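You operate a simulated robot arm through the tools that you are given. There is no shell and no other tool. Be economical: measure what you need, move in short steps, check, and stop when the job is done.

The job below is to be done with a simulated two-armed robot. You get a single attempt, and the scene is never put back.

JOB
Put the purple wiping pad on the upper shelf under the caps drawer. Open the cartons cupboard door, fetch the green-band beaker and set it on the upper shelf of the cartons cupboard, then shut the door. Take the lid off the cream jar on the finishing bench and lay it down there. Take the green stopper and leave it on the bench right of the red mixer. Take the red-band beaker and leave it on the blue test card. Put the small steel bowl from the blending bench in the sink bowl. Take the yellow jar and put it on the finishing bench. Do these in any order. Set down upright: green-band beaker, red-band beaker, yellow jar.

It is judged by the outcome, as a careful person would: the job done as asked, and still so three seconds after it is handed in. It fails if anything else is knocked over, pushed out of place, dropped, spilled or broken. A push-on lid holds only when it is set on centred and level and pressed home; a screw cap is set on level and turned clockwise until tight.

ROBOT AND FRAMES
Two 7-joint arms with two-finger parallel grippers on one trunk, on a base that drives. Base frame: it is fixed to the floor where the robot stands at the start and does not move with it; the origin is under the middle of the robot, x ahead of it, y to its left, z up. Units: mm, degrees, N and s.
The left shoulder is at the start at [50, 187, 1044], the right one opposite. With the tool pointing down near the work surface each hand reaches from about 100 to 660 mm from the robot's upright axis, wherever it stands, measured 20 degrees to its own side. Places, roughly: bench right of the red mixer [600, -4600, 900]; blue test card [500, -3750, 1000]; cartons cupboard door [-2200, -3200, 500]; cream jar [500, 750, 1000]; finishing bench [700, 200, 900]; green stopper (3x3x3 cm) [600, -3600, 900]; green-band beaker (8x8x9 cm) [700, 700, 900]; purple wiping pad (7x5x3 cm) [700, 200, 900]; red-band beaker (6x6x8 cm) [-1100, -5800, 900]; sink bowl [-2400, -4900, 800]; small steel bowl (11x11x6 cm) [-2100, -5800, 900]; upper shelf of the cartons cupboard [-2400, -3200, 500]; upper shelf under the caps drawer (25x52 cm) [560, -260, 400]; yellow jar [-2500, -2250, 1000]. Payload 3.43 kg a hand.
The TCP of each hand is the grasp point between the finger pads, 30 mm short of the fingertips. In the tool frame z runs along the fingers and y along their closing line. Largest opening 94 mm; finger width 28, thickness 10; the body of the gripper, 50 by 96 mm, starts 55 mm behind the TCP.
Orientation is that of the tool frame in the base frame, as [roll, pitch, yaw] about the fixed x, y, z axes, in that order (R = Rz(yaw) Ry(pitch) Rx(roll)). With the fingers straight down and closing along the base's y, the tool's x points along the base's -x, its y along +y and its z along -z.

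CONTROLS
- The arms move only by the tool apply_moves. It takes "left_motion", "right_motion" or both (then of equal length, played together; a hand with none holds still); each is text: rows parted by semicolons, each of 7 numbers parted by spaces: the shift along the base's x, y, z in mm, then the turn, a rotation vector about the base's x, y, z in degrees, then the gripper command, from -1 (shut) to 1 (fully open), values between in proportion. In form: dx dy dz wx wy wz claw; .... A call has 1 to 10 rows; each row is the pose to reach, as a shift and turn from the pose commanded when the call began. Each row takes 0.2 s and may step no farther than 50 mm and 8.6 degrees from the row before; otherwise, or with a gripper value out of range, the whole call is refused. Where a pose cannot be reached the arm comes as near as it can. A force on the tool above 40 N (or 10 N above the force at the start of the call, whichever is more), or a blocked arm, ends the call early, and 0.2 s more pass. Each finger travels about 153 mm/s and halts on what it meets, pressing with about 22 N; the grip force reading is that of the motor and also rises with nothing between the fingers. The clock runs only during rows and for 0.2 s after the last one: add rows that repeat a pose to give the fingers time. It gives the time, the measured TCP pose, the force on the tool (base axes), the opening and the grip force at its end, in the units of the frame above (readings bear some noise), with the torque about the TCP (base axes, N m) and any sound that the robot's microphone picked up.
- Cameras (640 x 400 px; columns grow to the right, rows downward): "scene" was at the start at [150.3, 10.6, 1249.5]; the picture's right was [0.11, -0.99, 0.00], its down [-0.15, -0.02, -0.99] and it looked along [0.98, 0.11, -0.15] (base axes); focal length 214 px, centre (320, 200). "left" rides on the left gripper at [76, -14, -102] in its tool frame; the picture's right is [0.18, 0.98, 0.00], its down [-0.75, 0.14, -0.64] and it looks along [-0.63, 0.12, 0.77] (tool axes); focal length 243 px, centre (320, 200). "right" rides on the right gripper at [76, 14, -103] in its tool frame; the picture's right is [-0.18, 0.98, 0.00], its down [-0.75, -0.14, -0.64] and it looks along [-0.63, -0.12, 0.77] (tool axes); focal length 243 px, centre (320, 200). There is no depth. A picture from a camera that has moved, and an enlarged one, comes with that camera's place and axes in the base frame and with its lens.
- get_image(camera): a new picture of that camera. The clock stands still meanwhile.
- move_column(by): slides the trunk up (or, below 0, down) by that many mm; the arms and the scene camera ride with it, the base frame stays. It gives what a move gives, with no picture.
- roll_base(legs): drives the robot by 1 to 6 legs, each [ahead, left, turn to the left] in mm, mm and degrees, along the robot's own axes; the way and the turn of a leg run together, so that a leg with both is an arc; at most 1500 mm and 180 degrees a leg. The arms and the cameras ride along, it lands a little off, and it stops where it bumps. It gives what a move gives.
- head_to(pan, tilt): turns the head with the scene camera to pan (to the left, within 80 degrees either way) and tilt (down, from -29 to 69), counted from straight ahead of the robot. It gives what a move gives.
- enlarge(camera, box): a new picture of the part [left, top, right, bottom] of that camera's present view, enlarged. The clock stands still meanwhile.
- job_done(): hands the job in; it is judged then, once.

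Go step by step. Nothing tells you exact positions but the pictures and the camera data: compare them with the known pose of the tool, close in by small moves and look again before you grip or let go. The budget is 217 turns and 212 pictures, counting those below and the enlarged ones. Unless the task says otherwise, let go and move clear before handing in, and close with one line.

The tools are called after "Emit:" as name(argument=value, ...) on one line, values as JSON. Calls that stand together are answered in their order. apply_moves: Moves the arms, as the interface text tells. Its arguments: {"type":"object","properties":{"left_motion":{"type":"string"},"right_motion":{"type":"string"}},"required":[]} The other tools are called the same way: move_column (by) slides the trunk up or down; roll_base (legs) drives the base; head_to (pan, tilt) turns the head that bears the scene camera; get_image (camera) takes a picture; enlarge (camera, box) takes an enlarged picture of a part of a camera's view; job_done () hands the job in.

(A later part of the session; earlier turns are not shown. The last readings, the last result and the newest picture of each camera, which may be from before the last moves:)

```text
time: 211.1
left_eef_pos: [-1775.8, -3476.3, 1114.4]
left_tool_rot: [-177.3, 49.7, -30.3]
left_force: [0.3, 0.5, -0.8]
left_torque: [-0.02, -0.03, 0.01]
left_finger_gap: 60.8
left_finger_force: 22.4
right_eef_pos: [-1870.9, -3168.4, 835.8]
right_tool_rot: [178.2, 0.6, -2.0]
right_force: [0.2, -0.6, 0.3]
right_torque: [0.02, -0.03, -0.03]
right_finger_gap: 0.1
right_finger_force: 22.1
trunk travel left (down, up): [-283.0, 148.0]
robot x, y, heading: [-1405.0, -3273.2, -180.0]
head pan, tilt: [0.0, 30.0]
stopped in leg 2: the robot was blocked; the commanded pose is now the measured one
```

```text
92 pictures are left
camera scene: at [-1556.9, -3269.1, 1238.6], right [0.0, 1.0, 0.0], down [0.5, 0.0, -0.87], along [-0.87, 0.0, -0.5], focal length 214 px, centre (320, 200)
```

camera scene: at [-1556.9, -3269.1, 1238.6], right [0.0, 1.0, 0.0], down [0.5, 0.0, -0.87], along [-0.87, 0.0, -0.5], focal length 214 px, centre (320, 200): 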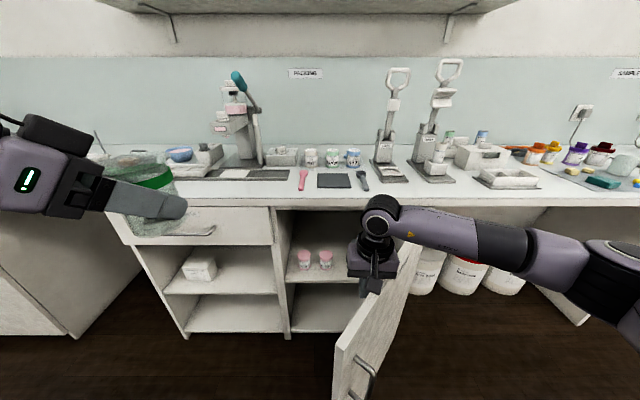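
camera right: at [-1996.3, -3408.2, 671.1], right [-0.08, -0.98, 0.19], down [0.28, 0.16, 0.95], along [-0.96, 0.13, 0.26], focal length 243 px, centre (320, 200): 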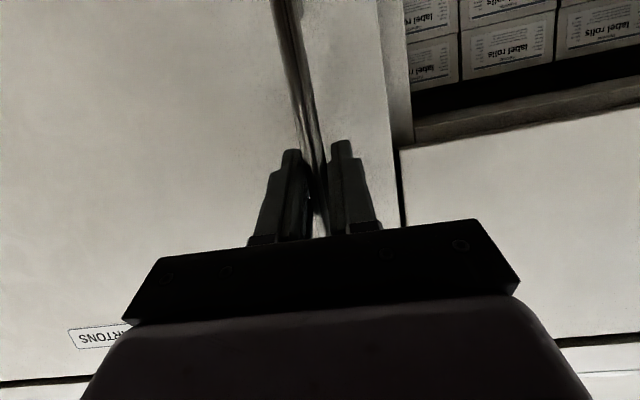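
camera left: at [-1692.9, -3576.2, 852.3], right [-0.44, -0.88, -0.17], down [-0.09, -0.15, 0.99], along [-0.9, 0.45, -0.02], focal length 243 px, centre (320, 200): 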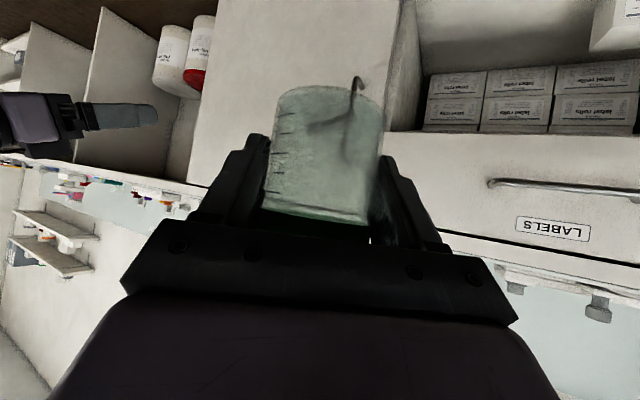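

The base met the door edge. I'll back up 110 mm and finish the push with the arm.

Emit:
roll_base(legs=[[-110, 0, 0]])

Emit:
apply_moves(right_motion="0 20 0 0 0 0 -1;0 40 0 0 0 0 -1;0 60 0 0 0 0 -1;0 80 0 0 0 0 -1;0 100 0 0 0 0 -1;5 120 0 0 0 0 -1;10 140 0 0 0 0 -1;15 160 0 0 0 0 -1;20 180 0 0 0 0 -1;20 200 0 0 0 0 -1")

Emit:
get_image(camera="scene")

```text
time: 212.2
left_eef_pos: [-1668.9, -3476.0, 1114.4]
left_tool_rot: [-177.3, 49.8, -30.4]
left_force: [0.0, -0.7, -0.6]
left_torque: [0.0, 0.02, 0.02]
left_finger_gap: 60.8
left_finger_force: 22.4
right_eef_pos: [-1763.7, -3168.3, 834.5]
right_tool_rot: [178.1, 0.5, -2.1]
right_force: [-1.0, -0.3, -0.5]
right_torque: [-0.01, 0.04, -0.02]
right_finger_gap: 0.1
right_finger_force: 22.0
trunk travel left (down, up): [-283.0, 148.0]
robot x, y, heading: [-1299.3, -3266.3, -180.2]
head pan, tilt: [0.0, 30.0]
```

```text
time: 214.4
left_eef_pos: [-1668.7, -3476.3, 1115.7]
left_tool_rot: [-177.2, 49.7, -30.4]
left_force: [-0.7, 0.2, -1.5]
left_torque: [0.01, -0.01, -0.05]
left_finger_gap: 60.8
left_finger_force: 22.1
right_eef_pos: [-1745.6, -2968.3, 835.5]
right_tool_rot: [178.1, 0.5, -2.1]
right_force: [0.2, 0.3, 0.9]
right_torque: [0.0, 0.0, 0.0]
right_finger_gap: 0.0
right_finger_force: 22.0
trunk travel left (down, up): [-283.0, 148.0]
robot x, y, heading: [-1298.7, -3270.0, -180.0]
head pan, tilt: [0.0, 30.0]
```

```text
91 pictures are left
camera scene: at [-1449.9, -3268.7, 1238.5], right [0.0, 1.0, 0.0], down [0.5, 0.0, -0.87], along [-0.87, 0.0, -0.5], focal length 214 px, centre (320, 200)
```

scene: 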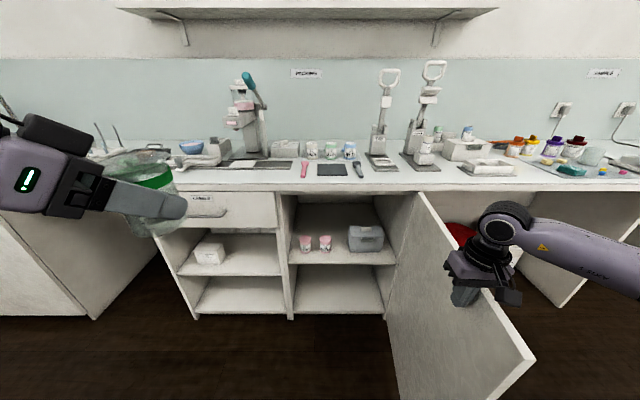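

The door is now wide open. I'll tuck the right arm up, turn the robot 30° right and stand so the left hand can reach the shelf gap (≈[-2212, -3172]).

Emit:
apply_moves(right_motion="0 0 45 0 0 0 -1;0 0 90 0 0 0 -1;0 0 135 0 0 0 -1;0 0 180 0 0 0 -1;20 -40 200 0 0 0 -1;50 -75 210 0 0 0 -1;80 -110 220 0 0 0 -1;110 -140 230 0 0 0 -1;130 -150 250 0 0 0 -1")

Emit:
roll_base(legs=[[0, 0, -30]])

Emit:
apply_moves(left_motion="0 0 0 0 0 7.5 -1;0 0 0 0 0 15 -1;0 0 0 0 0 22.5 -1;0 0 0 0 0 30 -1;0 0 0 0 0 30 -1")

Emit:
get_image(camera="scene")

Emit:
get_image(camera="left")

```text
time: 216.4
left_eef_pos: [-1668.5, -3476.4, 1116.4]
left_tool_rot: [-177.3, 49.8, -30.5]
left_force: [0.4, 0.0, -0.4]
left_torque: [-0.02, 0.05, -0.02]
left_finger_gap: 60.8
left_finger_force: 21.6
right_eef_pos: [-1612.6, -3120.4, 1086.5]
right_tool_rot: [178.1, 0.5, -2.0]
right_force: [-0.1, 0.3, 0.0]
right_torque: [0.01, -0.01, -0.05]
right_finger_gap: 0.0
right_finger_force: 21.6
trunk travel left (down, up): [-283.0, 148.0]
robot x, y, heading: [-1299.5, -3268.3, -179.8]
head pan, tilt: [0.0, 30.0]
```

```text
time: 218.3
left_eef_pos: [-1723.5, -3267.0, 1115.9]
left_tool_rot: [-177.3, 49.7, -60.0]
left_force: [-0.1, -0.1, -0.6]
left_torque: [0.03, -0.01, 0.0]
left_finger_gap: 60.7
left_finger_force: 22.7
right_eef_pos: [-1498.3, -2982.1, 1087.3]
right_tool_rot: [178.0, 0.6, -31.8]
right_force: [-0.1, -0.4, -0.1]
right_torque: [0.02, 0.03, -0.02]
right_finger_gap: 0.0
right_finger_force: 22.1
trunk travel left (down, up): [-283.0, 148.0]
robot x, y, heading: [-1301.1, -3269.5, 150.3]
head pan, tilt: [0.0, 30.0]
```

```text
time: 219.5
left_eef_pos: [-1723.9, -3265.4, 1114.3]
left_tool_rot: [-177.3, 49.8, -30.2]
left_force: [0.0, -0.2, -2.0]
left_torque: [0.02, 0.01, -0.05]
left_finger_gap: 60.8
left_finger_force: 21.7
right_eef_pos: [-1498.1, -2983.8, 1087.9]
right_tool_rot: [178.1, 0.6, -31.9]
right_force: [-0.1, -0.4, -0.5]
right_torque: [-0.02, 0.03, 0.05]
right_finger_gap: 0.0
right_finger_force: 22.2
trunk travel left (down, up): [-283.0, 148.0]
robot x, y, heading: [-1302.3, -3269.9, 150.3]
head pan, tilt: [0.0, 30.0]
```

```text
90 pictures are left
camera scene: at [-1430.4, -3195.0, 1238.5], right [0.5, 0.87, 0.0], down [0.43, -0.25, -0.87], along [-0.75, 0.43, -0.5], focal length 214 px, centre (320, 200)
```

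scene: 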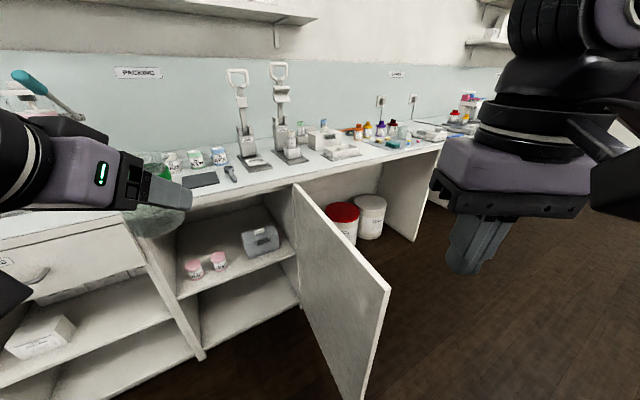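

```text
89 pictures are left
camera left: at [-1609.2, -3323.4, 1121.7], right [-0.42, -0.89, -0.17], down [-0.09, -0.15, 0.99], along [-0.9, 0.43, -0.02], focal length 243 px, centre (320, 200)
```

left: 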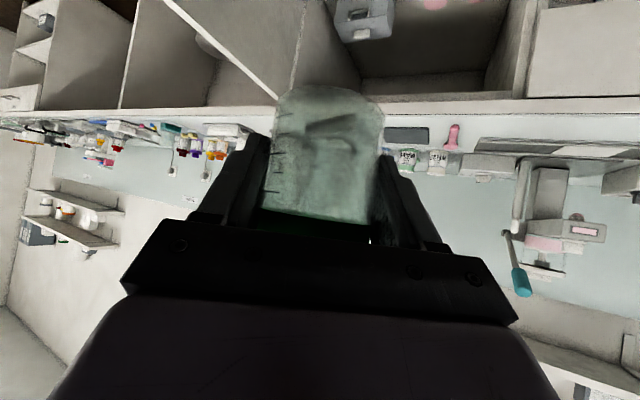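

Gap on the shelf is around [-2218, -3180]. I'll lower the trunk and left hand first, then drive in.

Emit:
move_column(by=-170)

Emit:
apply_moves(left_motion="0 0 -40 0 0 0 -1;0 0 -80 0 0 0 -1;0 0 -120 0 0 0 -1;0 0 -160 0 0 0 -1;0 0 -200 0 0 0 -1;0 0 -240 0 0 0 -1;0 0 -280 0 0 0 -1;0 0 -320 0 0 0 -1;0 0 -340 0 0 0 -1", right_motion="0 0 20 0 0 0 -1;0 0 40 0 0 0 -1;0 0 60 0 0 0 -1;0 0 80 0 0 0 -1;0 0 100 0 0 0 -1;0 0 100 0 0 0 -1;0 0 100 0 0 0 -1;0 0 100 0 0 0 -1;0 0 100 0 0 0 -1")

Emit:
roll_base(legs=[[310, 180, 0]])

Emit:
get_image(camera="scene")

Emit:
get_image(camera="left")

```text
time: 221.4
left_eef_pos: [-1724.2, -3266.1, 945.4]
left_tool_rot: [-177.3, 49.7, -30.1]
left_force: [0.0, -1.0, -0.1]
left_torque: [-0.02, -0.03, 0.02]
left_finger_gap: 60.8
left_finger_force: 21.5
right_eef_pos: [-1497.0, -2983.8, 917.4]
right_tool_rot: [178.2, 0.7, -31.8]
right_force: [0.5, -0.2, -0.6]
right_torque: [0.01, -0.01, 0.02]
right_finger_gap: 0.3
right_finger_force: 21.8
trunk travel left (down, up): [-113.0, 318.0]
robot x, y, heading: [-1302.3, -3274.6, 150.5]
head pan, tilt: [0.0, 30.0]
```

```text
time: 223.4
left_eef_pos: [-1740.2, -3282.8, 631.9]
left_tool_rot: [-177.2, 49.7, -30.2]
left_force: [0.3, 0.8, -0.1]
left_torque: [0.04, 0.01, 0.0]
left_finger_gap: 61.0
left_finger_force: 22.6
left hand out of reach, approached as far as the arm can: row 2, 3, 4, 5, 6, 7, 8, 9
right_eef_pos: [-1497.2, -2984.0, 1018.1]
right_tool_rot: [178.1, 0.6, -31.8]
right_force: [-0.5, -0.3, 0.2]
right_torque: [-0.01, -0.02, -0.02]
right_finger_gap: 0.0
right_finger_force: 21.8
trunk travel left (down, up): [-113.0, 318.0]
robot x, y, heading: [-1302.2, -3267.8, 150.2]
head pan, tilt: [0.0, 30.0]
```

```text
time: 225.7
left_eef_pos: [-2096.4, -3276.6, 632.9]
left_tool_rot: [-177.1, 49.7, -30.6]
left_force: [-0.2, -0.2, 0.0]
left_torque: [-0.01, 0.01, 0.01]
left_finger_gap: 60.9
left_finger_force: 22.0
right_eef_pos: [-1850.3, -2980.7, 1017.7]
right_tool_rot: [178.1, 0.5, -32.4]
right_force: [0.2, 0.1, 0.6]
right_torque: [-0.03, -0.04, -0.01]
right_finger_gap: 0.0
right_finger_force: 21.7
trunk travel left (down, up): [-113.0, 318.0]
robot x, y, heading: [-1653.6, -3267.8, 149.9]
head pan, tilt: [0.0, 30.0]
```

```text
88 pictures are left
camera scene: at [-1784.8, -3192.8, 1068.5], right [0.5, 0.86, 0.0], down [0.43, -0.25, -0.87], along [-0.75, 0.44, -0.5], focal length 214 px, centre (320, 200)
```

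scene: 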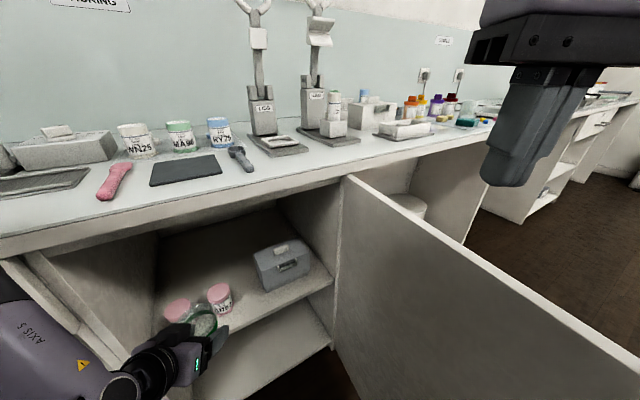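

```text
87 pictures are left
camera left: at [-1981.4, -3335.3, 639.3], right [-0.43, -0.89, -0.17], down [-0.09, -0.15, 0.99], along [-0.9, 0.44, -0.02], focal length 243 px, centre (320, 200)
```

left: 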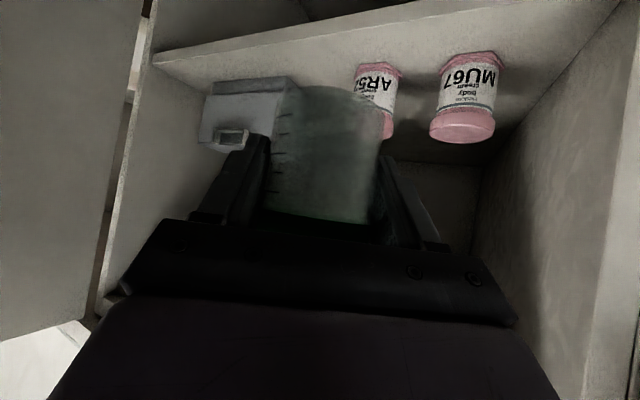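

Left hand is in the cupboard mouth. Moving the beaker over the gap between the jar and the tin, staying above their tops.

Emit:
roll_base(legs=[[50, 0, 0]])

Emit:
apply_moves(left_motion="-20 20 0 0 0 0 -1;-40 40 0 0 0 0 -1;-60 60 0 0 0 0 -1;-80 80 0 0 0 0 -1;-80 80 -20 0 0 0 -1;-80 80 -20 0 0 0 -1")

Emit:
get_image(camera="left")

Emit:
enlarge(camera="scene", box=[100, 230, 380, 400])

```text
time: 226.7
left_eef_pos: [-2139.0, -3252.0, 634.4]
left_tool_rot: [-177.3, 49.9, -30.7]
left_force: [1.1, 0.7, 0.0]
left_torque: [0.03, 0.0, 0.01]
left_finger_gap: 60.8
left_finger_force: 22.2
right_eef_pos: [-1893.3, -2954.3, 1018.2]
right_tool_rot: [178.0, 0.7, -32.3]
right_force: [0.3, 0.7, -0.1]
right_torque: [-0.02, 0.0, -0.01]
right_finger_gap: 0.1
right_finger_force: 21.7
trunk travel left (down, up): [-113.0, 318.0]
robot x, y, heading: [-1700.3, -3243.7, 150.1]
head pan, tilt: [0.0, 30.0]
```

```text
time: 228.1
left_eef_pos: [-2208.2, -3185.1, 656.8]
left_tool_rot: [-177.7, 50.9, -32.0]
left_force: [-0.1, -0.1, -0.4]
left_torque: [0.03, 0.02, 0.0]
left_finger_gap: 60.7
left_finger_force: 22.2
left hand out of reach, approached as far as the arm can: row 3, 4, 5, 6
right_eef_pos: [-1874.7, -2955.6, 1024.3]
right_tool_rot: [177.4, 1.8, -32.5]
right_force: [0.4, 0.6, 0.7]
right_torque: [-0.03, 0.01, 0.0]
right_finger_gap: 0.3
right_finger_force: 21.7
trunk travel left (down, up): [-113.0, 318.0]
robot x, y, heading: [-1697.2, -3244.0, 150.2]
head pan, tilt: [0.0, 30.0]
```

```text
86 pictures are left
camera left: at [-2095.1, -3244.4, 660.6], right [-0.45, -0.88, -0.17], down [-0.07, -0.15, 0.99], along [-0.89, 0.45, 0.0], focal length 243 px, centre (320, 200)
```

left: 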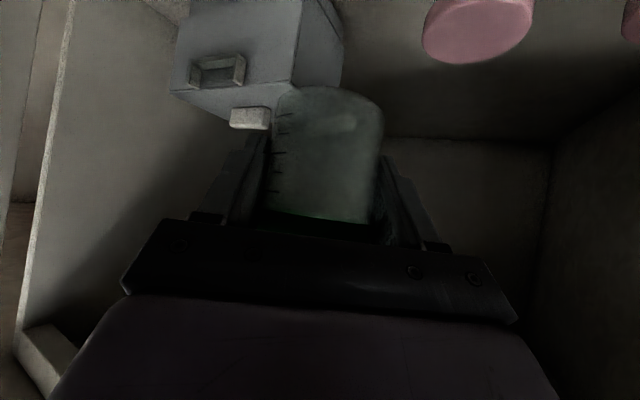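

```text
2.29 times, centred on (240, 315) of scene
camera zoom: at [-1809.1, -3167.6, 1072.3], right [0.5, 0.86, -0.01], down [0.41, -0.25, -0.88], along [-0.76, 0.44, -0.48], focal length 490 px, centre (503, -63)
```

zoom: 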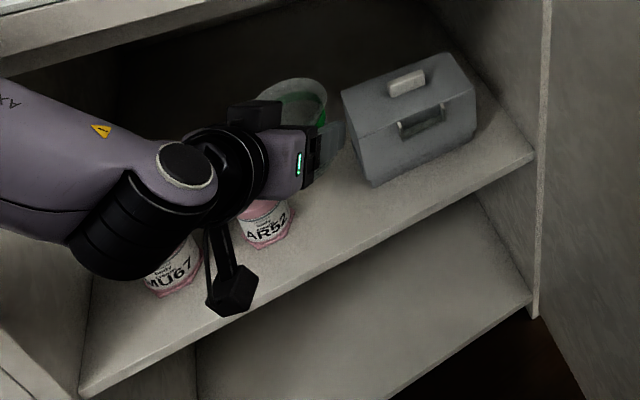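

The arm is straining (likely forearm against the worktop edge). I'll ease back, lower the trunk so the forearm comes in lower, then re-approach.

Emit:
apply_moves(left_motion="12 -10 0 0 0 0 -1;25 -22 0 0 0 0 -1;38 -34 -10 0 0 0 -1;38 -34 -10 0 0 0 -1")

Emit:
move_column(by=-70)

Emit:
enlarge(camera="scene", box=[40, 200, 360, 400])

```text
time: 229.1
left_eef_pos: [-2182.9, -3213.5, 646.0]
left_tool_rot: [-178.3, 51.7, -32.1]
left_force: [0.4, 0.4, -1.1]
left_torque: [-0.01, 0.02, 0.01]
left_finger_gap: 60.7
left_finger_force: 22.1
right_eef_pos: [-1881.1, -2950.7, 1019.0]
right_tool_rot: [177.3, 1.2, -32.3]
right_force: [-0.4, 0.0, 0.1]
right_torque: [0.0, -0.01, 0.01]
right_finger_gap: 0.1
right_finger_force: 22.2
trunk travel left (down, up): [-113.0, 318.0]
robot x, y, heading: [-1697.2, -3245.0, 149.5]
head pan, tilt: [0.0, 30.0]
```

```text
time: 230.1
left_eef_pos: [-2198.4, -3208.9, 615.6]
left_tool_rot: [-179.6, 56.7, -32.5]
left_force: [0.7, -0.6, -0.7]
left_torque: [0.0, -0.01, 0.02]
left_finger_gap: 60.6
left_finger_force: 21.6
right_eef_pos: [-1873.8, -2952.0, 955.7]
right_tool_rot: [176.9, 1.9, -32.3]
right_force: [1.2, -0.1, 0.0]
right_torque: [-0.07, 0.02, -0.02]
right_finger_gap: 0.0
right_finger_force: 22.0
trunk travel left (down, up): [-43.0, 388.0]
robot x, y, heading: [-1701.8, -3241.1, 149.6]
head pan, tilt: [0.0, 30.0]
```

```text
2.00 times, centred on (200, 300) of scene
camera zoom: at [-1807.2, -3164.1, 1004.5], right [0.5, 0.86, -0.02], down [0.41, -0.26, -0.88], along [-0.76, 0.43, -0.48], focal length 429 px, centre (560, 0)
```

zoom: 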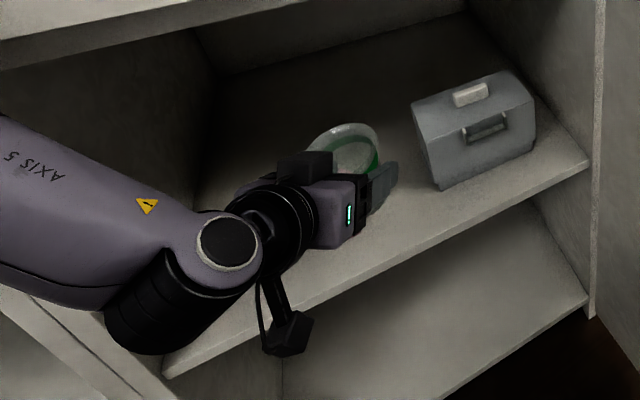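

The arm is still hung up on something at its left (labels cabinet side), so I undo that: trunk up, back out, and turn the hand to point straight into the cupboard.

Emit:
move_column(by=70)

Emit:
roll_base(legs=[[-170, 0, 0]])

Emit:
get_image(camera="scene")

Emit:
get_image(camera="left")

```text
time: 231.2
left_eef_pos: [-2166.5, -3223.6, 634.3]
left_tool_rot: [-177.3, 49.3, -31.5]
left_force: [0.0, 0.0, 0.0]
left_torque: [0.0, 0.02, -0.02]
left_finger_gap: 60.7
left_finger_force: 22.2
right_eef_pos: [-1878.4, -2956.5, 1022.7]
right_tool_rot: [177.5, 1.6, -32.2]
right_force: [0.0, -0.3, -1.1]
right_torque: [0.01, -0.02, 0.0]
right_finger_gap: 0.0
right_finger_force: 21.3
trunk travel left (down, up): [-113.0, 318.0]
robot x, y, heading: [-1701.7, -3241.5, 149.9]
head pan, tilt: [0.0, 30.0]
```

```text
time: 232.7
left_eef_pos: [-2040.8, -3304.5, 629.6]
left_tool_rot: [-177.2, 49.8, -30.9]
left_force: [-0.2, 0.0, 0.0]
left_torque: [-0.01, -0.03, -0.02]
left_finger_gap: 60.8
left_finger_force: 22.7
right_eef_pos: [-1748.3, -3039.2, 1018.0]
right_tool_rot: [178.1, 0.6, -32.5]
right_force: [-0.3, 0.2, -0.4]
right_torque: [0.04, -0.01, 0.01]
right_finger_gap: 0.2
right_finger_force: 22.0
trunk travel left (down, up): [-113.0, 318.0]
robot x, y, heading: [-1557.8, -3323.0, 149.6]
head pan, tilt: [0.0, 30.0]
```

```text
83 pictures are left
camera scene: at [-1683.4, -3251.7, 1068.5], right [0.51, 0.86, 0.0], down [0.43, -0.25, -0.87], along [-0.75, 0.44, -0.5], focal length 214 px, centre (320, 200)
```

scene: 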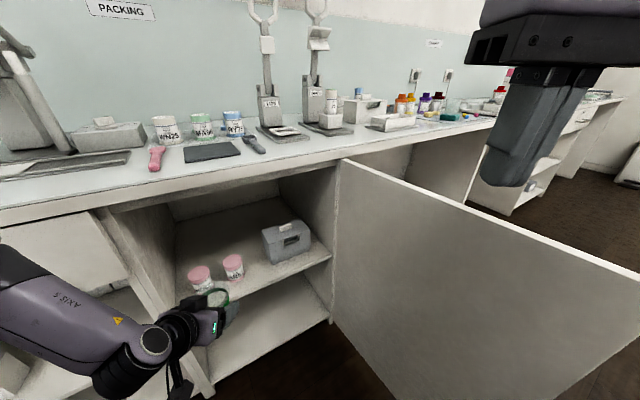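

```text
82 pictures are left
camera left: at [-1926.9, -3363.5, 636.4], right [-0.43, -0.89, -0.17], down [-0.09, -0.15, 0.99], along [-0.9, 0.44, -0.02], focal length 243 px, centre (320, 200)
```

left: 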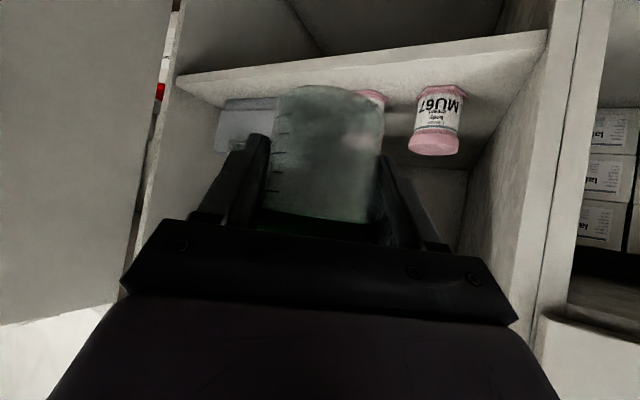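

Emit:
apply_moves(left_motion="0 5 0 0 0 7 -1;0 10 0 0 0 14 -1;0 15 0 0 0 21 -1;0 20 0 0 0 28 -1;0 25 0 0 0 35 -1;0 30 0 0 0 40 -1;0 30 0 0 0 40 -1")

Emit:
get_image(camera="scene")

```text
time: 234.3
left_eef_pos: [-2064.1, -3335.8, 683.3]
left_tool_rot: [-177.1, 49.7, 9.1]
left_force: [0.3, 0.3, -1.3]
left_torque: [0.0, -0.02, 0.03]
left_finger_gap: 60.8
left_finger_force: 22.0
left hand out of reach, approached as far as the arm can: row 1, 2, 3, 4, 5, 6, 7
right_eef_pos: [-1747.0, -3039.2, 1019.6]
right_tool_rot: [178.1, 0.6, -32.6]
right_force: [0.0, 0.3, -0.1]
right_torque: [0.01, 0.01, -0.03]
right_finger_gap: 0.0
right_finger_force: 21.7
trunk travel left (down, up): [-113.0, 318.0]
robot x, y, heading: [-1554.5, -3324.6, 149.5]
head pan, tilt: [0.0, 30.0]
```

```text
81 pictures are left
camera scene: at [-1683.4, -3251.7, 1068.5], right [0.51, 0.86, 0.0], down [0.43, -0.25, -0.87], along [-0.75, 0.44, -0.5], focal length 214 px, centre (320, 200)
```

scene: 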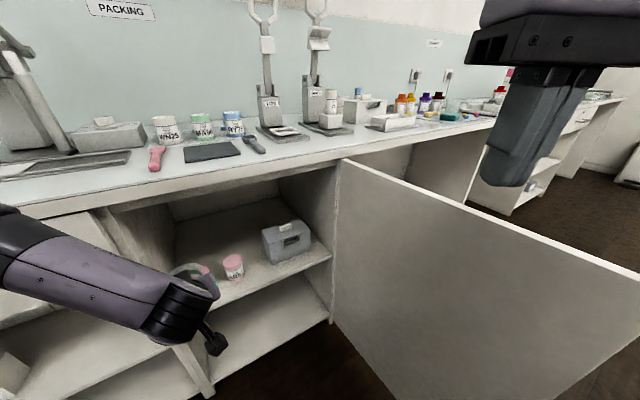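

The elbow was probably riding on the worktop. I'll back off, face more squarely (heading ≈165°), and set the hand pointing the same way before going in again.

Emit:
roll_base(legs=[[-150, 0, 0], [0, 0, 15]])

Emit:
move_column(by=-60)

Emit:
apply_moves(left_motion="0 15 0 0 0 -8 -1;-3 30 0 0 0 -16 -1;-5 45 0 0 0 -24 -1;-7 60 0 0 0 -32 -1;-9 80 0 0 0 -39 -1;-11 100 0 0 0 -39 -1;-11 105 0 0 0 -39 -1")

Emit:
get_image(camera="scene")

```text
time: 236.5
left_eef_pos: [-1919.0, -3539.1, 682.5]
left_tool_rot: [-177.2, 49.7, 24.0]
left_force: [-0.9, -0.3, -1.0]
left_torque: [0.01, -0.02, 0.02]
left_finger_gap: 60.9
left_finger_force: 22.0
right_eef_pos: [-1689.1, -3171.1, 1017.8]
right_tool_rot: [178.1, 0.6, -17.7]
right_force: [0.2, -0.1, -0.2]
right_torque: [0.05, 0.01, -0.02]
right_finger_gap: 0.1
right_finger_force: 21.7
trunk travel left (down, up): [-113.0, 318.0]
robot x, y, heading: [-1427.7, -3402.1, 164.4]
head pan, tilt: [0.0, 30.0]
```

```text
time: 237.5
left_eef_pos: [-1918.0, -3540.0, 622.6]
left_tool_rot: [-177.2, 49.7, 23.9]
left_force: [-0.3, 0.0, -1.6]
left_torque: [0.01, -0.02, 0.03]
left_finger_gap: 60.9
left_finger_force: 21.7
right_eef_pos: [-1688.1, -3172.3, 958.8]
right_tool_rot: [178.1, 0.5, -17.7]
right_force: [-0.9, 0.4, 0.4]
right_torque: [0.06, 0.0, 0.03]
right_finger_gap: 0.0
right_finger_force: 21.7
trunk travel left (down, up): [-53.0, 378.0]
robot x, y, heading: [-1427.3, -3400.4, 164.3]
head pan, tilt: [0.0, 30.0]
```

```text
time: 239.1
left_eef_pos: [-1928.9, -3437.9, 625.2]
left_tool_rot: [-177.1, 49.7, -15.1]
left_force: [0.2, 0.3, -0.5]
left_torque: [0.0, 0.02, 0.01]
left_finger_gap: 60.9
left_finger_force: 21.8
left hand out of reach, approached as far as the arm can: row 7
right_eef_pos: [-1687.9, -3172.8, 958.6]
right_tool_rot: [178.2, 0.6, -17.9]
right_force: [0.2, 0.4, 0.5]
right_torque: [0.01, -0.01, 0.04]
right_finger_gap: 0.0
right_finger_force: 22.6
trunk travel left (down, up): [-53.0, 378.0]
robot x, y, heading: [-1430.1, -3403.2, 164.5]
head pan, tilt: [0.0, 30.0]
```

```text
80 pictures are left
camera scene: at [-1571.7, -3361.2, 1008.5], right [0.27, 0.96, 0.0], down [0.48, -0.13, -0.87], along [-0.83, 0.23, -0.5], focal length 214 px, centre (320, 200)
```

scene: 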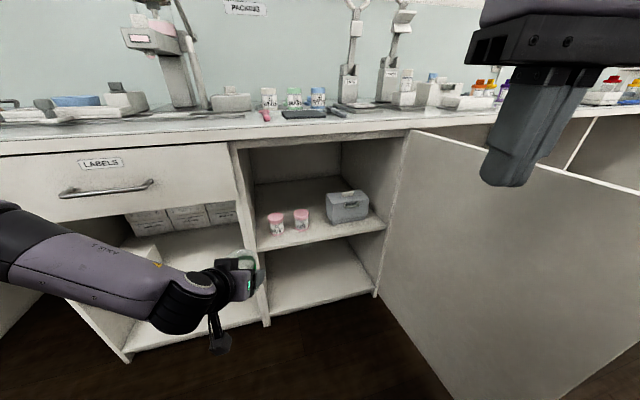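

Emit:
roll_base(legs=[[290, -165, 0]])

Emit:
get_image(camera="scene")

Emit:
get_image(camera="left")

```text
time: 241.4
left_eef_pos: [-2164.6, -3206.7, 627.1]
left_tool_rot: [-176.7, 49.7, -14.7]
left_force: [-0.3, 0.4, -0.9]
left_torque: [-0.03, 0.01, 0.01]
left_finger_gap: 60.9
left_finger_force: 22.1
right_eef_pos: [-1921.3, -2944.2, 962.5]
right_tool_rot: [178.6, 1.1, -17.5]
right_force: [-0.5, -0.7, 0.1]
right_torque: [0.01, -0.01, -0.02]
right_finger_gap: 0.0
right_finger_force: 22.4
trunk travel left (down, up): [-53.0, 378.0]
robot x, y, heading: [-1666.1, -3165.4, 164.3]
head pan, tilt: [0.0, 30.0]
stopped in leg 1: the robot was blocked; the commanded pose is now the measured one
```

```text
79 pictures are left
camera scene: at [-1805.9, -3130.8, 1009.8], right [0.27, 0.96, 0.01], down [0.48, -0.13, -0.87], along [-0.83, 0.24, -0.5], focal length 214 px, centre (320, 200)
```

scene: 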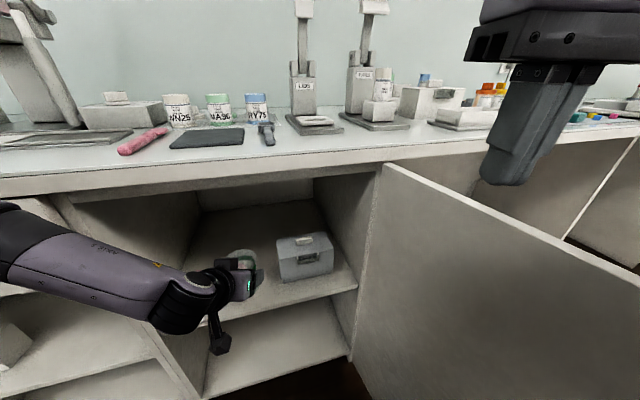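

```text
78 pictures are left
camera left: at [-2039.2, -3232.3, 633.5], right [-0.18, -0.97, -0.18], down [-0.05, -0.17, 0.98], along [-0.98, 0.18, -0.02], focal length 243 px, centre (320, 200)
```

left: 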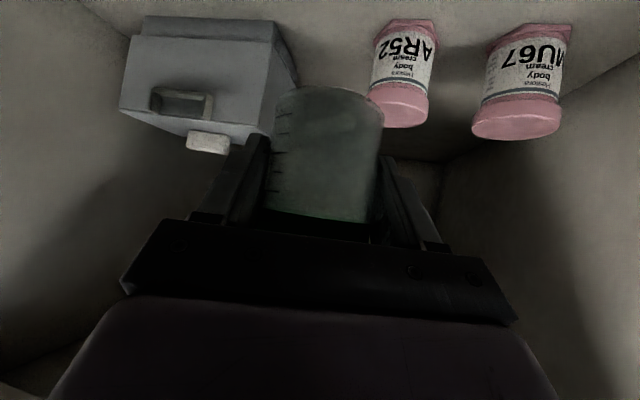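

Almost there; now 47 mm further in and 28 mm right with the arm, then lower.

Emit:
apply_moves(left_motion="-15 8 -5 0 0 0 -1;-32 18 -10 0 0 0 -1;-47 28 -20 0 0 0 -1;-47 28 -40 0 0 0 -1;-47 28 -60 0 0 0 -1;-47 28 -75 0 0 0 -1;-47 28 -75 0 0 0 -1")

Emit:
get_image(camera="left")

Emit:
enlarge(camera="scene", box=[140, 200, 380, 350])

```text
time: 243.0
left_eef_pos: [-2205.4, -3229.8, 599.3]
left_tool_rot: [-176.5, 49.9, -14.5]
left_force: [0.4, 0.6, -0.5]
left_torque: [-0.02, -0.02, 0.02]
left_finger_gap: 60.7
left_finger_force: 21.9
left hand out of reach, approached as far as the arm can: row 1, 2, 3, 4, 5, 6, 7
right_eef_pos: [-1922.9, -2943.2, 962.1]
right_tool_rot: [178.6, 1.0, -17.6]
right_force: [-0.2, 0.1, 0.6]
right_torque: [0.01, 0.03, -0.02]
right_finger_gap: 0.1
right_finger_force: 22.3
trunk travel left (down, up): [-53.0, 378.0]
robot x, y, heading: [-1663.3, -3166.4, 164.6]
head pan, tilt: [0.0, 30.0]
```

```text
77 pictures are left
camera left: at [-2081.8, -3254.6, 606.9], right [-0.18, -0.97, -0.18], down [-0.05, -0.17, 0.98], along [-0.98, 0.18, -0.02], focal length 243 px, centre (320, 200)
```

left: 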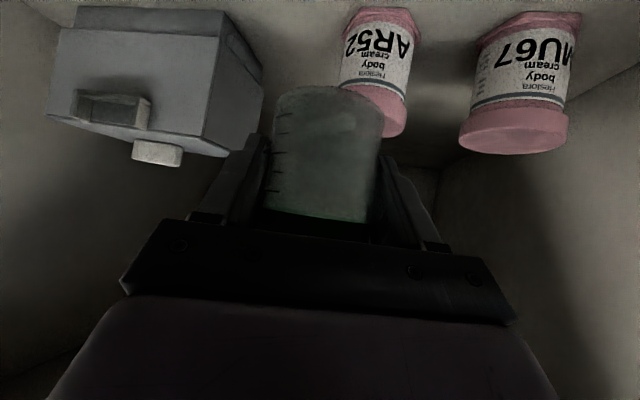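

```text
2.67 times, centred on (260, 275) of scene
camera zoom: at [-1805.9, -3131.8, 1009.2], right [0.27, 0.96, 0.01], down [0.48, -0.13, -0.87], along [-0.84, 0.24, -0.5], focal length 572 px, centre (480, 0)
```

zoom: 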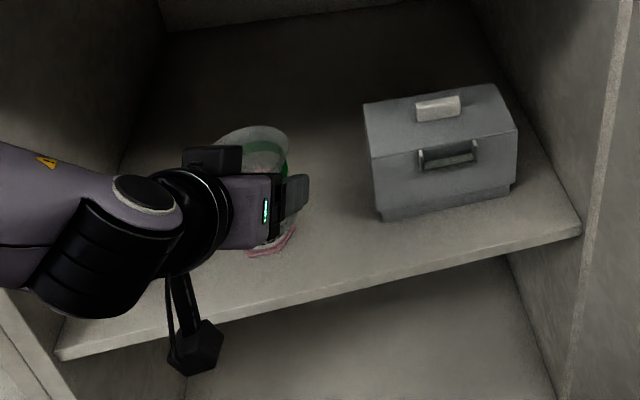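

The arm hits its lateral limit; a 5° turn of the robot to the right will bring the beaker over the gap.

Emit:
roll_base(legs=[[0, 0, -5]])

Emit:
get_image(camera="left")

Emit:
enlarge(camera="scene", box=[140, 200, 380, 350])

```text
time: 243.9
left_eef_pos: [-2211.3, -3206.4, 599.6]
left_tool_rot: [-176.7, 49.8, -17.0]
left_force: [0.3, -0.3, -0.9]
left_torque: [0.0, 0.01, 0.0]
left_finger_gap: 60.8
left_finger_force: 22.1
right_eef_pos: [-1914.6, -2934.0, 961.3]
right_tool_rot: [178.5, 1.0, -19.8]
right_force: [-0.3, 0.6, 0.6]
right_torque: [0.02, 0.0, 0.0]
right_finger_gap: 0.1
right_finger_force: 21.9
trunk travel left (down, up): [-53.0, 378.0]
robot x, y, heading: [-1662.3, -3167.8, 161.9]
head pan, tilt: [0.0, 30.0]
stopped in leg 1: the robot was blocked; the commanded pose is now the measured one
```

```text
75 pictures are left
camera left: at [-2086.9, -3237.2, 605.8], right [-0.22, -0.96, -0.18], down [-0.06, -0.17, 0.98], along [-0.97, 0.22, -0.02], focal length 243 px, centre (320, 200)
```

left: 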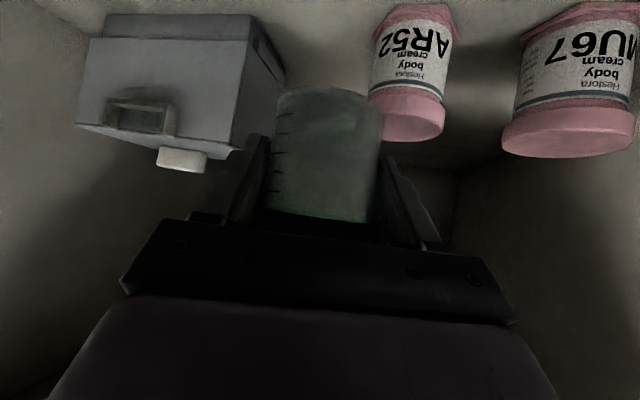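

```text
2.67 times, centred on (260, 275) of scene
camera zoom: at [-1806.7, -3125.3, 1008.4], right [0.31, 0.95, 0.0], down [0.48, -0.15, -0.87], along [-0.82, 0.27, -0.5], focal length 572 px, centre (480, 0)
```

zoom: 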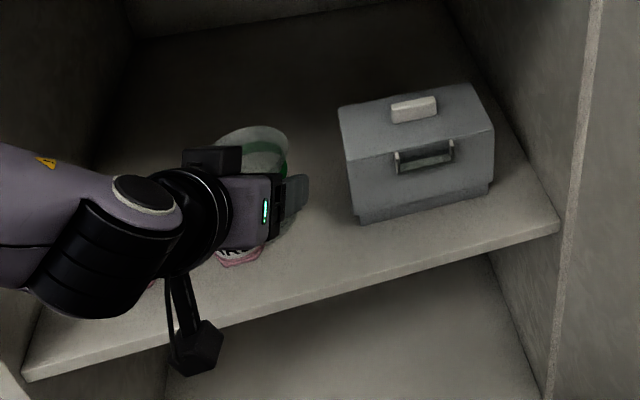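

Still ~20 mm too close to the AR52 jar. I'll swing the hand's yaw by −12° to shift the beaker right.

Emit:
apply_moves(left_motion="0 8 0 0 0 -4 -1;0 16 0 0 0 -8 -1;-1 24 0 0 0 -12 -1;-2 30 0 0 0 -15 -1;-2 30 0 0 0 -15 -1")

Emit:
get_image(camera="left")

```text
time: 245.1
left_eef_pos: [-2212.8, -3176.8, 600.8]
left_tool_rot: [-176.7, 49.8, -32.2]
left_force: [0.0, 0.5, -0.8]
left_torque: [0.02, -0.01, -0.04]
left_finger_gap: 60.7
left_finger_force: 21.6
right_eef_pos: [-1914.9, -2932.9, 960.6]
right_tool_rot: [178.5, 0.9, -19.9]
right_force: [-0.2, -0.7, -0.1]
right_torque: [0.01, 0.01, -0.01]
right_finger_gap: 0.0
right_finger_force: 21.7
trunk travel left (down, up): [-53.0, 378.0]
robot x, y, heading: [-1661.8, -3169.5, 161.8]
head pan, tilt: [0.0, 30.0]
```

```text
73 pictures are left
camera left: at [-2101.1, -3238.4, 606.5], right [-0.46, -0.87, -0.18], down [-0.1, -0.15, 0.98], along [-0.88, 0.47, -0.02], focal length 243 px, centre (320, 200)
```

left: 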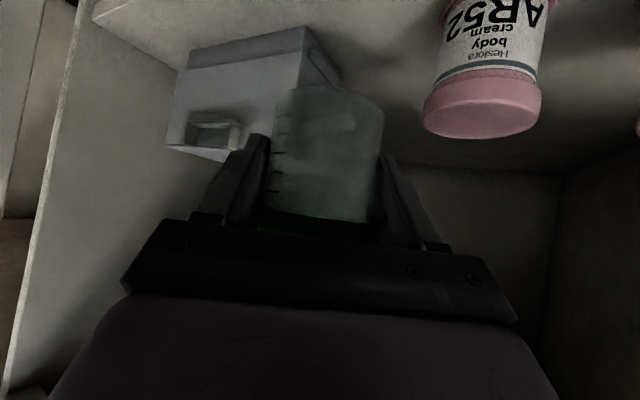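

Over the gap now. Lowering slowly.

Emit:
apply_moves(left_motion="0 0 -12 0 0 0 -1;0 0 -24 0 0 0 -1;0 0 -36 0 0 0 -1;0 0 -48 0 0 0 -1;0 0 -56 0 0 0 -1;0 0 -60 0 0 0 -1")

Emit:
get_image(camera="left")

Emit:
enlarge(camera="scene", box=[140, 200, 380, 350])

```text
time: 246.5
left_eef_pos: [-2206.9, -3201.0, 576.0]
left_tool_rot: [-176.7, 49.8, -32.2]
left_force: [-0.2, 0.7, -0.8]
left_torque: [0.06, 0.01, 0.0]
left_finger_gap: 61.0
left_finger_force: 22.2
left hand out of reach, approached as far as the arm can: row 1, 2, 3, 4, 5, 6
right_eef_pos: [-1915.7, -2932.7, 960.5]
right_tool_rot: [178.5, 0.9, -19.9]
right_force: [0.0, -0.3, -0.1]
right_torque: [-0.01, -0.03, -0.01]
right_finger_gap: 0.2
right_finger_force: 22.0
trunk travel left (down, up): [-53.0, 378.0]
robot x, y, heading: [-1666.8, -3170.6, 161.8]
head pan, tilt: [0.0, 30.0]
```

```text
72 pictures are left
camera left: at [-2096.0, -3262.9, 581.8], right [-0.46, -0.87, -0.18], down [-0.1, -0.15, 0.98], along [-0.88, 0.47, -0.02], focal length 243 px, centre (320, 200)
```

left: 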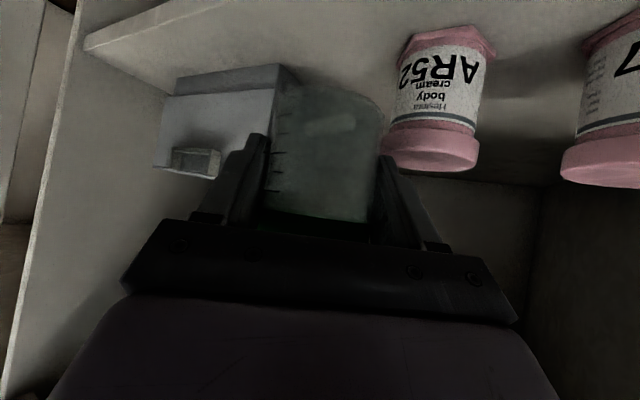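

```text
2.67 times, centred on (260, 275) of scene
camera zoom: at [-1806.6, -3125.0, 1008.8], right [0.31, 0.95, 0.01], down [0.48, -0.15, -0.87], along [-0.82, 0.27, -0.5], focal length 572 px, centre (480, 0)
```

zoom: 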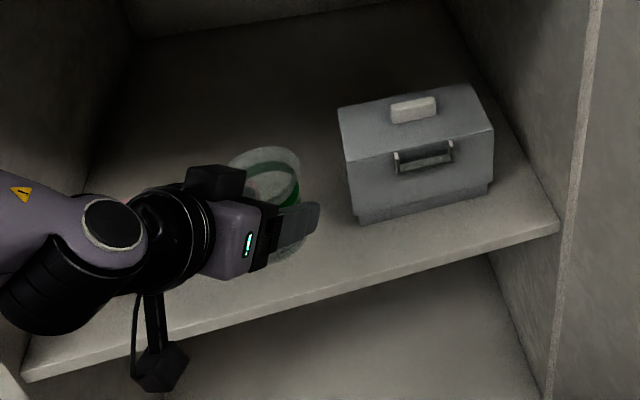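

Lowering with the arm drifts it sideways. I'll raise slightly, and shift the base a little left with a −7° turn, which gives the arm room to come down straight.

Emit:
apply_moves(left_motion="0 5 10 0 0 0 -1;-3 12 22 0 0 0 -1;-4 18 34 0 0 0 -1;-4 18 34 0 0 0 -1")

Emit:
roll_base(legs=[[-14, 45, -7]])

Emit:
get_image(camera="left")

```text
time: 247.5
left_eef_pos: [-2213.6, -3183.3, 610.2]
left_tool_rot: [-176.8, 49.7, -32.2]
left_force: [-0.2, 0.2, -0.4]
left_torque: [0.01, 0.0, 0.0]
left_finger_gap: 60.6
left_finger_force: 22.0
right_eef_pos: [-1914.7, -2933.2, 960.4]
right_tool_rot: [178.5, 0.9, -19.8]
right_force: [-0.7, 1.0, 0.1]
right_torque: [0.0, 0.04, -0.02]
right_finger_gap: 0.0
right_finger_force: 21.6
trunk travel left (down, up): [-53.0, 378.0]
robot x, y, heading: [-1663.9, -3168.9, 162.0]
head pan, tilt: [0.0, 30.0]
```

```text
time: 248.6
left_eef_pos: [-2214.9, -3159.5, 610.7]
left_tool_rot: [-177.1, 49.6, -39.5]
left_force: [-0.7, 0.0, -1.1]
left_torque: [-0.02, 0.02, -0.01]
left_finger_gap: 60.7
left_finger_force: 21.9
right_eef_pos: [-1887.8, -2947.7, 959.2]
right_tool_rot: [178.2, 0.8, -27.0]
right_force: [0.1, 0.3, 0.4]
right_torque: [-0.01, 0.0, -0.04]
right_finger_gap: 0.0
right_finger_force: 22.1
trunk travel left (down, up): [-53.0, 378.0]
robot x, y, heading: [-1667.9, -3217.2, 155.0]
head pan, tilt: [0.0, 30.0]
```

```text
70 pictures are left
camera left: at [-2111.1, -3234.6, 617.0], right [-0.56, -0.81, -0.17], down [-0.12, -0.13, 0.98], along [-0.82, 0.57, -0.02], focal length 243 px, centre (320, 200)
```

left: 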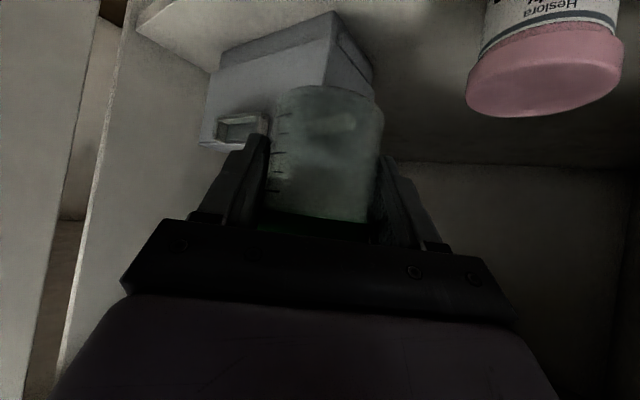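

Emit:
apply_moves(left_motion="0 -6 -8 0 0 2 -1;0 -12 -16 0 0 4 -1;0 -14 -24 0 0 6 -1;0 -14 -32 0 0 6 -1;0 -14 -32 0 0 6 -1")

Emit:
move_column(by=-30)

Emit:
get_image(camera="left")

Emit:
enlarge(camera="scene", box=[140, 200, 380, 350])

```text
time: 249.8
left_eef_pos: [-2213.6, -3179.1, 583.3]
left_tool_rot: [-177.0, 49.6, -33.5]
left_force: [-0.5, 0.5, -1.2]
left_torque: [0.01, 0.05, 0.02]
left_finger_gap: 60.9
left_finger_force: 22.1
left hand out of reach, approached as far as the arm can: row 4, 5
right_eef_pos: [-1886.1, -2947.9, 960.1]
right_tool_rot: [178.2, 0.7, -27.0]
right_force: [0.4, -0.3, -0.1]
right_torque: [0.01, -0.01, 0.05]
right_finger_gap: 0.0
right_finger_force: 22.2
trunk travel left (down, up): [-53.0, 378.0]
robot x, y, heading: [-1668.2, -3217.4, 154.9]
head pan, tilt: [0.0, 30.0]
```

```text
time: 250.5
left_eef_pos: [-2215.2, -3179.2, 554.1]
left_tool_rot: [-177.0, 49.6, -33.6]
left_force: [0.5, 0.5, -1.3]
left_torque: [0.01, -0.01, -0.03]
left_finger_gap: 61.0
left_finger_force: 22.4
right_eef_pos: [-1886.8, -2947.6, 928.7]
right_tool_rot: [178.2, 0.8, -27.0]
right_force: [-0.1, 0.5, 0.2]
right_torque: [0.03, -0.02, 0.0]
right_finger_gap: 0.0
right_finger_force: 21.8
trunk travel left (down, up): [-23.0, 408.0]
robot x, y, heading: [-1667.4, -3215.7, 154.8]
head pan, tilt: [0.0, 30.0]
```

```text
69 pictures are left
camera left: at [-2104.1, -3243.3, 561.7], right [-0.48, -0.86, -0.17], down [-0.1, -0.14, 0.98], along [-0.87, 0.49, -0.02], focal length 243 px, centre (320, 200)
```

left: 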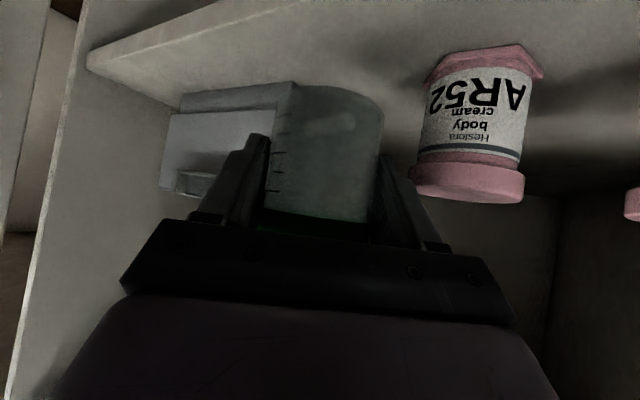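

```text
2.67 times, centred on (260, 275) of scene
camera zoom: at [-1803.4, -3150.8, 978.5], right [0.43, 0.9, 0.0], down [0.45, -0.21, -0.87], along [-0.78, 0.37, -0.5], focal length 572 px, centre (480, 0)
```

zoom: 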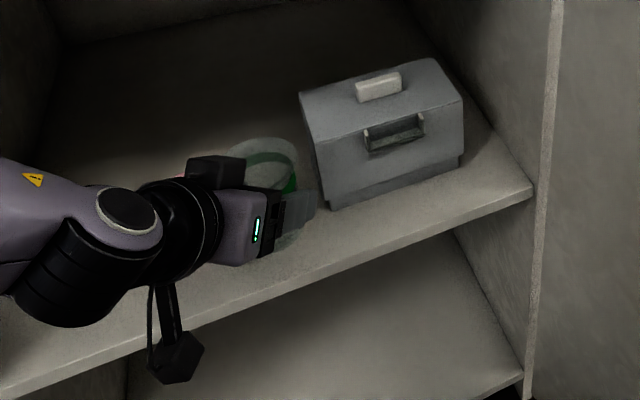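

Shelf surface ≈ z 470. Lower another 20 with the trunk, then feel for contact with the arm.

Emit:
move_column(by=-21)

Emit:
apply_moves(left_motion="0 4 -4 0 0 -2 -1;0 8 -8 0 0 -4 -1;0 12 -12 0 0 -5 -1;0 15 -16 0 0 -6 -1;0 18 -20 0 0 -7 -1")

Emit:
get_image(camera="left")

```text
time: 251.2
left_eef_pos: [-2215.3, -3182.0, 537.4]
left_tool_rot: [-176.1, 50.0, -32.8]
left_force: [0.0, -0.2, -1.5]
left_torque: [0.02, -0.01, -0.03]
left_finger_gap: 60.6
left_finger_force: 22.7
right_eef_pos: [-1886.5, -2957.1, 916.1]
right_tool_rot: [179.0, 1.7, -26.8]
right_force: [-0.4, -0.2, 0.3]
right_torque: [-0.01, -0.04, 0.01]
right_finger_gap: 0.2
right_finger_force: 21.5
trunk travel left (down, up): [-2.0, 429.0]
robot x, y, heading: [-1670.2, -3213.9, 154.7]
head pan, tilt: [0.0, 30.0]
```

```text
time: 252.4
left_eef_pos: [-2215.0, -3175.4, 528.9]
left_tool_rot: [-176.0, 50.0, -40.0]
left_force: [-0.4, 0.3, -1.2]
left_torque: [-0.01, 0.01, -0.01]
left_finger_gap: 60.9
left_finger_force: 22.0
left hand out of reach, approached as far as the arm can: row 2, 3, 4, 5
right_eef_pos: [-1885.1, -2957.5, 916.0]
right_tool_rot: [179.1, 2.0, -26.8]
right_force: [-0.4, -0.6, -0.8]
right_torque: [0.0, 0.0, -0.02]
right_finger_gap: 0.1
right_finger_force: 21.8
trunk travel left (down, up): [-2.0, 429.0]
robot x, y, heading: [-1669.4, -3216.1, 155.2]
head pan, tilt: [0.0, 30.0]
```

```text
67 pictures are left
camera left: at [-2112.1, -3253.1, 535.5], right [-0.58, -0.79, -0.19], down [-0.12, -0.14, 0.98], along [-0.81, 0.59, -0.01], focal length 243 px, centre (320, 200)
```

left: 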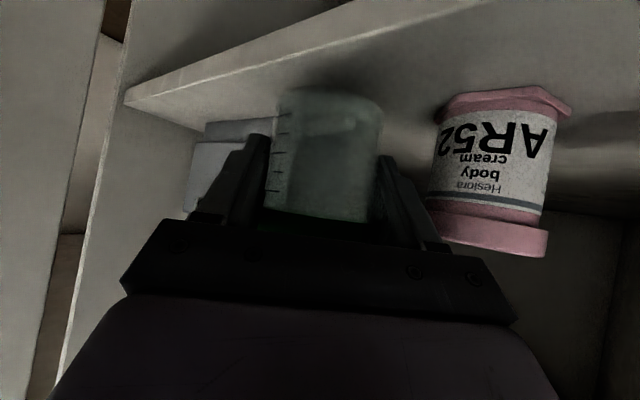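

Emit:
apply_moves(left_motion="0 4 -4 0 0 -1 -1;0 8 -8 0 0 -2 -1;0 12 -12 0 0 -3 -1;0 14 -16 0 0 -4 -1;0 14 -18 0 0 -4 -1")

Emit:
enlarge(camera="left", box=[100, 0, 620, 260])

```text
time: 253.6
left_eef_pos: [-2213.8, -3174.1, 524.4]
left_tool_rot: [-176.1, 50.2, -44.0]
left_force: [0.9, 0.3, -0.8]
left_torque: [-0.01, -0.04, 0.0]
left_finger_gap: 60.6
left_finger_force: 21.8
left hand out of reach, approached as far as the arm can: row 1, 2, 3, 4, 5
right_eef_pos: [-1884.6, -2958.5, 915.2]
right_tool_rot: [179.1, 2.0, -26.8]
right_force: [-0.5, 0.8, -0.3]
right_torque: [0.0, -0.01, -0.02]
right_finger_gap: 0.1
right_finger_force: 21.8
trunk travel left (down, up): [-2.0, 429.0]
robot x, y, heading: [-1668.1, -3216.9, 154.8]
head pan, tilt: [0.0, 30.0]
```

```text
1.23 times, centred on (360, 130) of left
camera zoom: at [-2116.7, -3258.5, 531.3], right [-0.63, -0.75, -0.18], down [-0.13, -0.13, 0.98], along [-0.76, 0.64, -0.01], focal length 299 px, centre (271, 286)
```

zoom: 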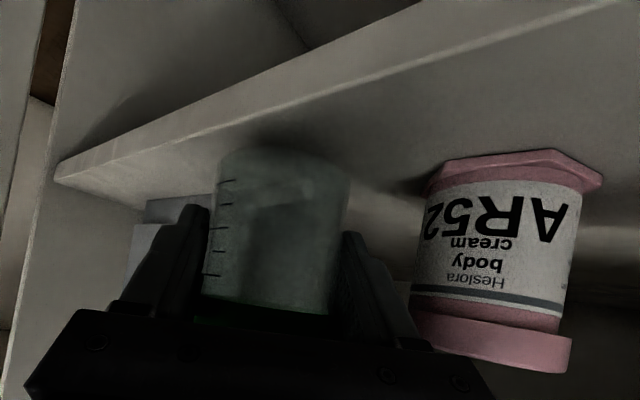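

Very close to the surface now; a few more millimetres.

Emit:
apply_moves(left_motion="0 3 -5 0 0 0 -1;0 5 -10 0 0 0 -1;0 5 -15 0 0 0 -1;0 5 -20 0 0 0 -1")

Emit:
enlarge(camera="left", box=[100, 0, 620, 260])

```text
time: 254.6
left_eef_pos: [-2213.6, -3178.4, 520.7]
left_tool_rot: [-176.0, 50.3, -43.7]
left_force: [0.1, 0.5, 0.2]
left_torque: [0.03, 0.02, 0.0]
left_finger_gap: 60.9
left_finger_force: 22.0
left hand out of reach, approached as far as the arm can: row 1, 2, 3, 4
right_eef_pos: [-1884.8, -2958.2, 914.8]
right_tool_rot: [179.1, 1.8, -26.9]
right_force: [0.9, -0.2, -0.6]
right_torque: [0.02, -0.01, 0.0]
right_finger_gap: 0.0
right_finger_force: 22.0
trunk travel left (down, up): [-2.0, 429.0]
robot x, y, heading: [-1665.5, -3214.4, 154.8]
head pan, tilt: [0.0, 30.0]
```

```text
1.23 times, centred on (360, 130) of left
camera zoom: at [-2116.0, -3263.1, 527.6], right [-0.63, -0.75, -0.18], down [-0.13, -0.14, 0.98], along [-0.77, 0.64, -0.01], focal length 299 px, centre (271, 286)
```

zoom: 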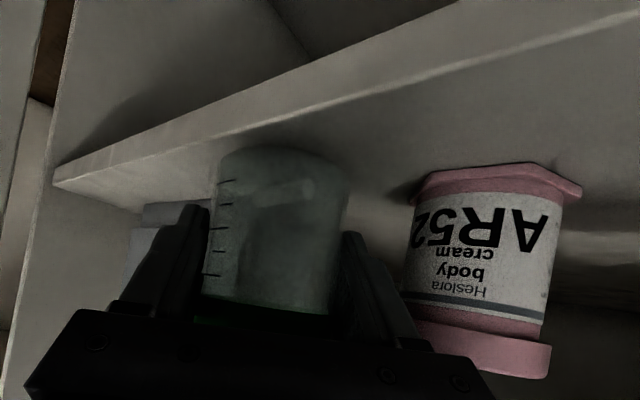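

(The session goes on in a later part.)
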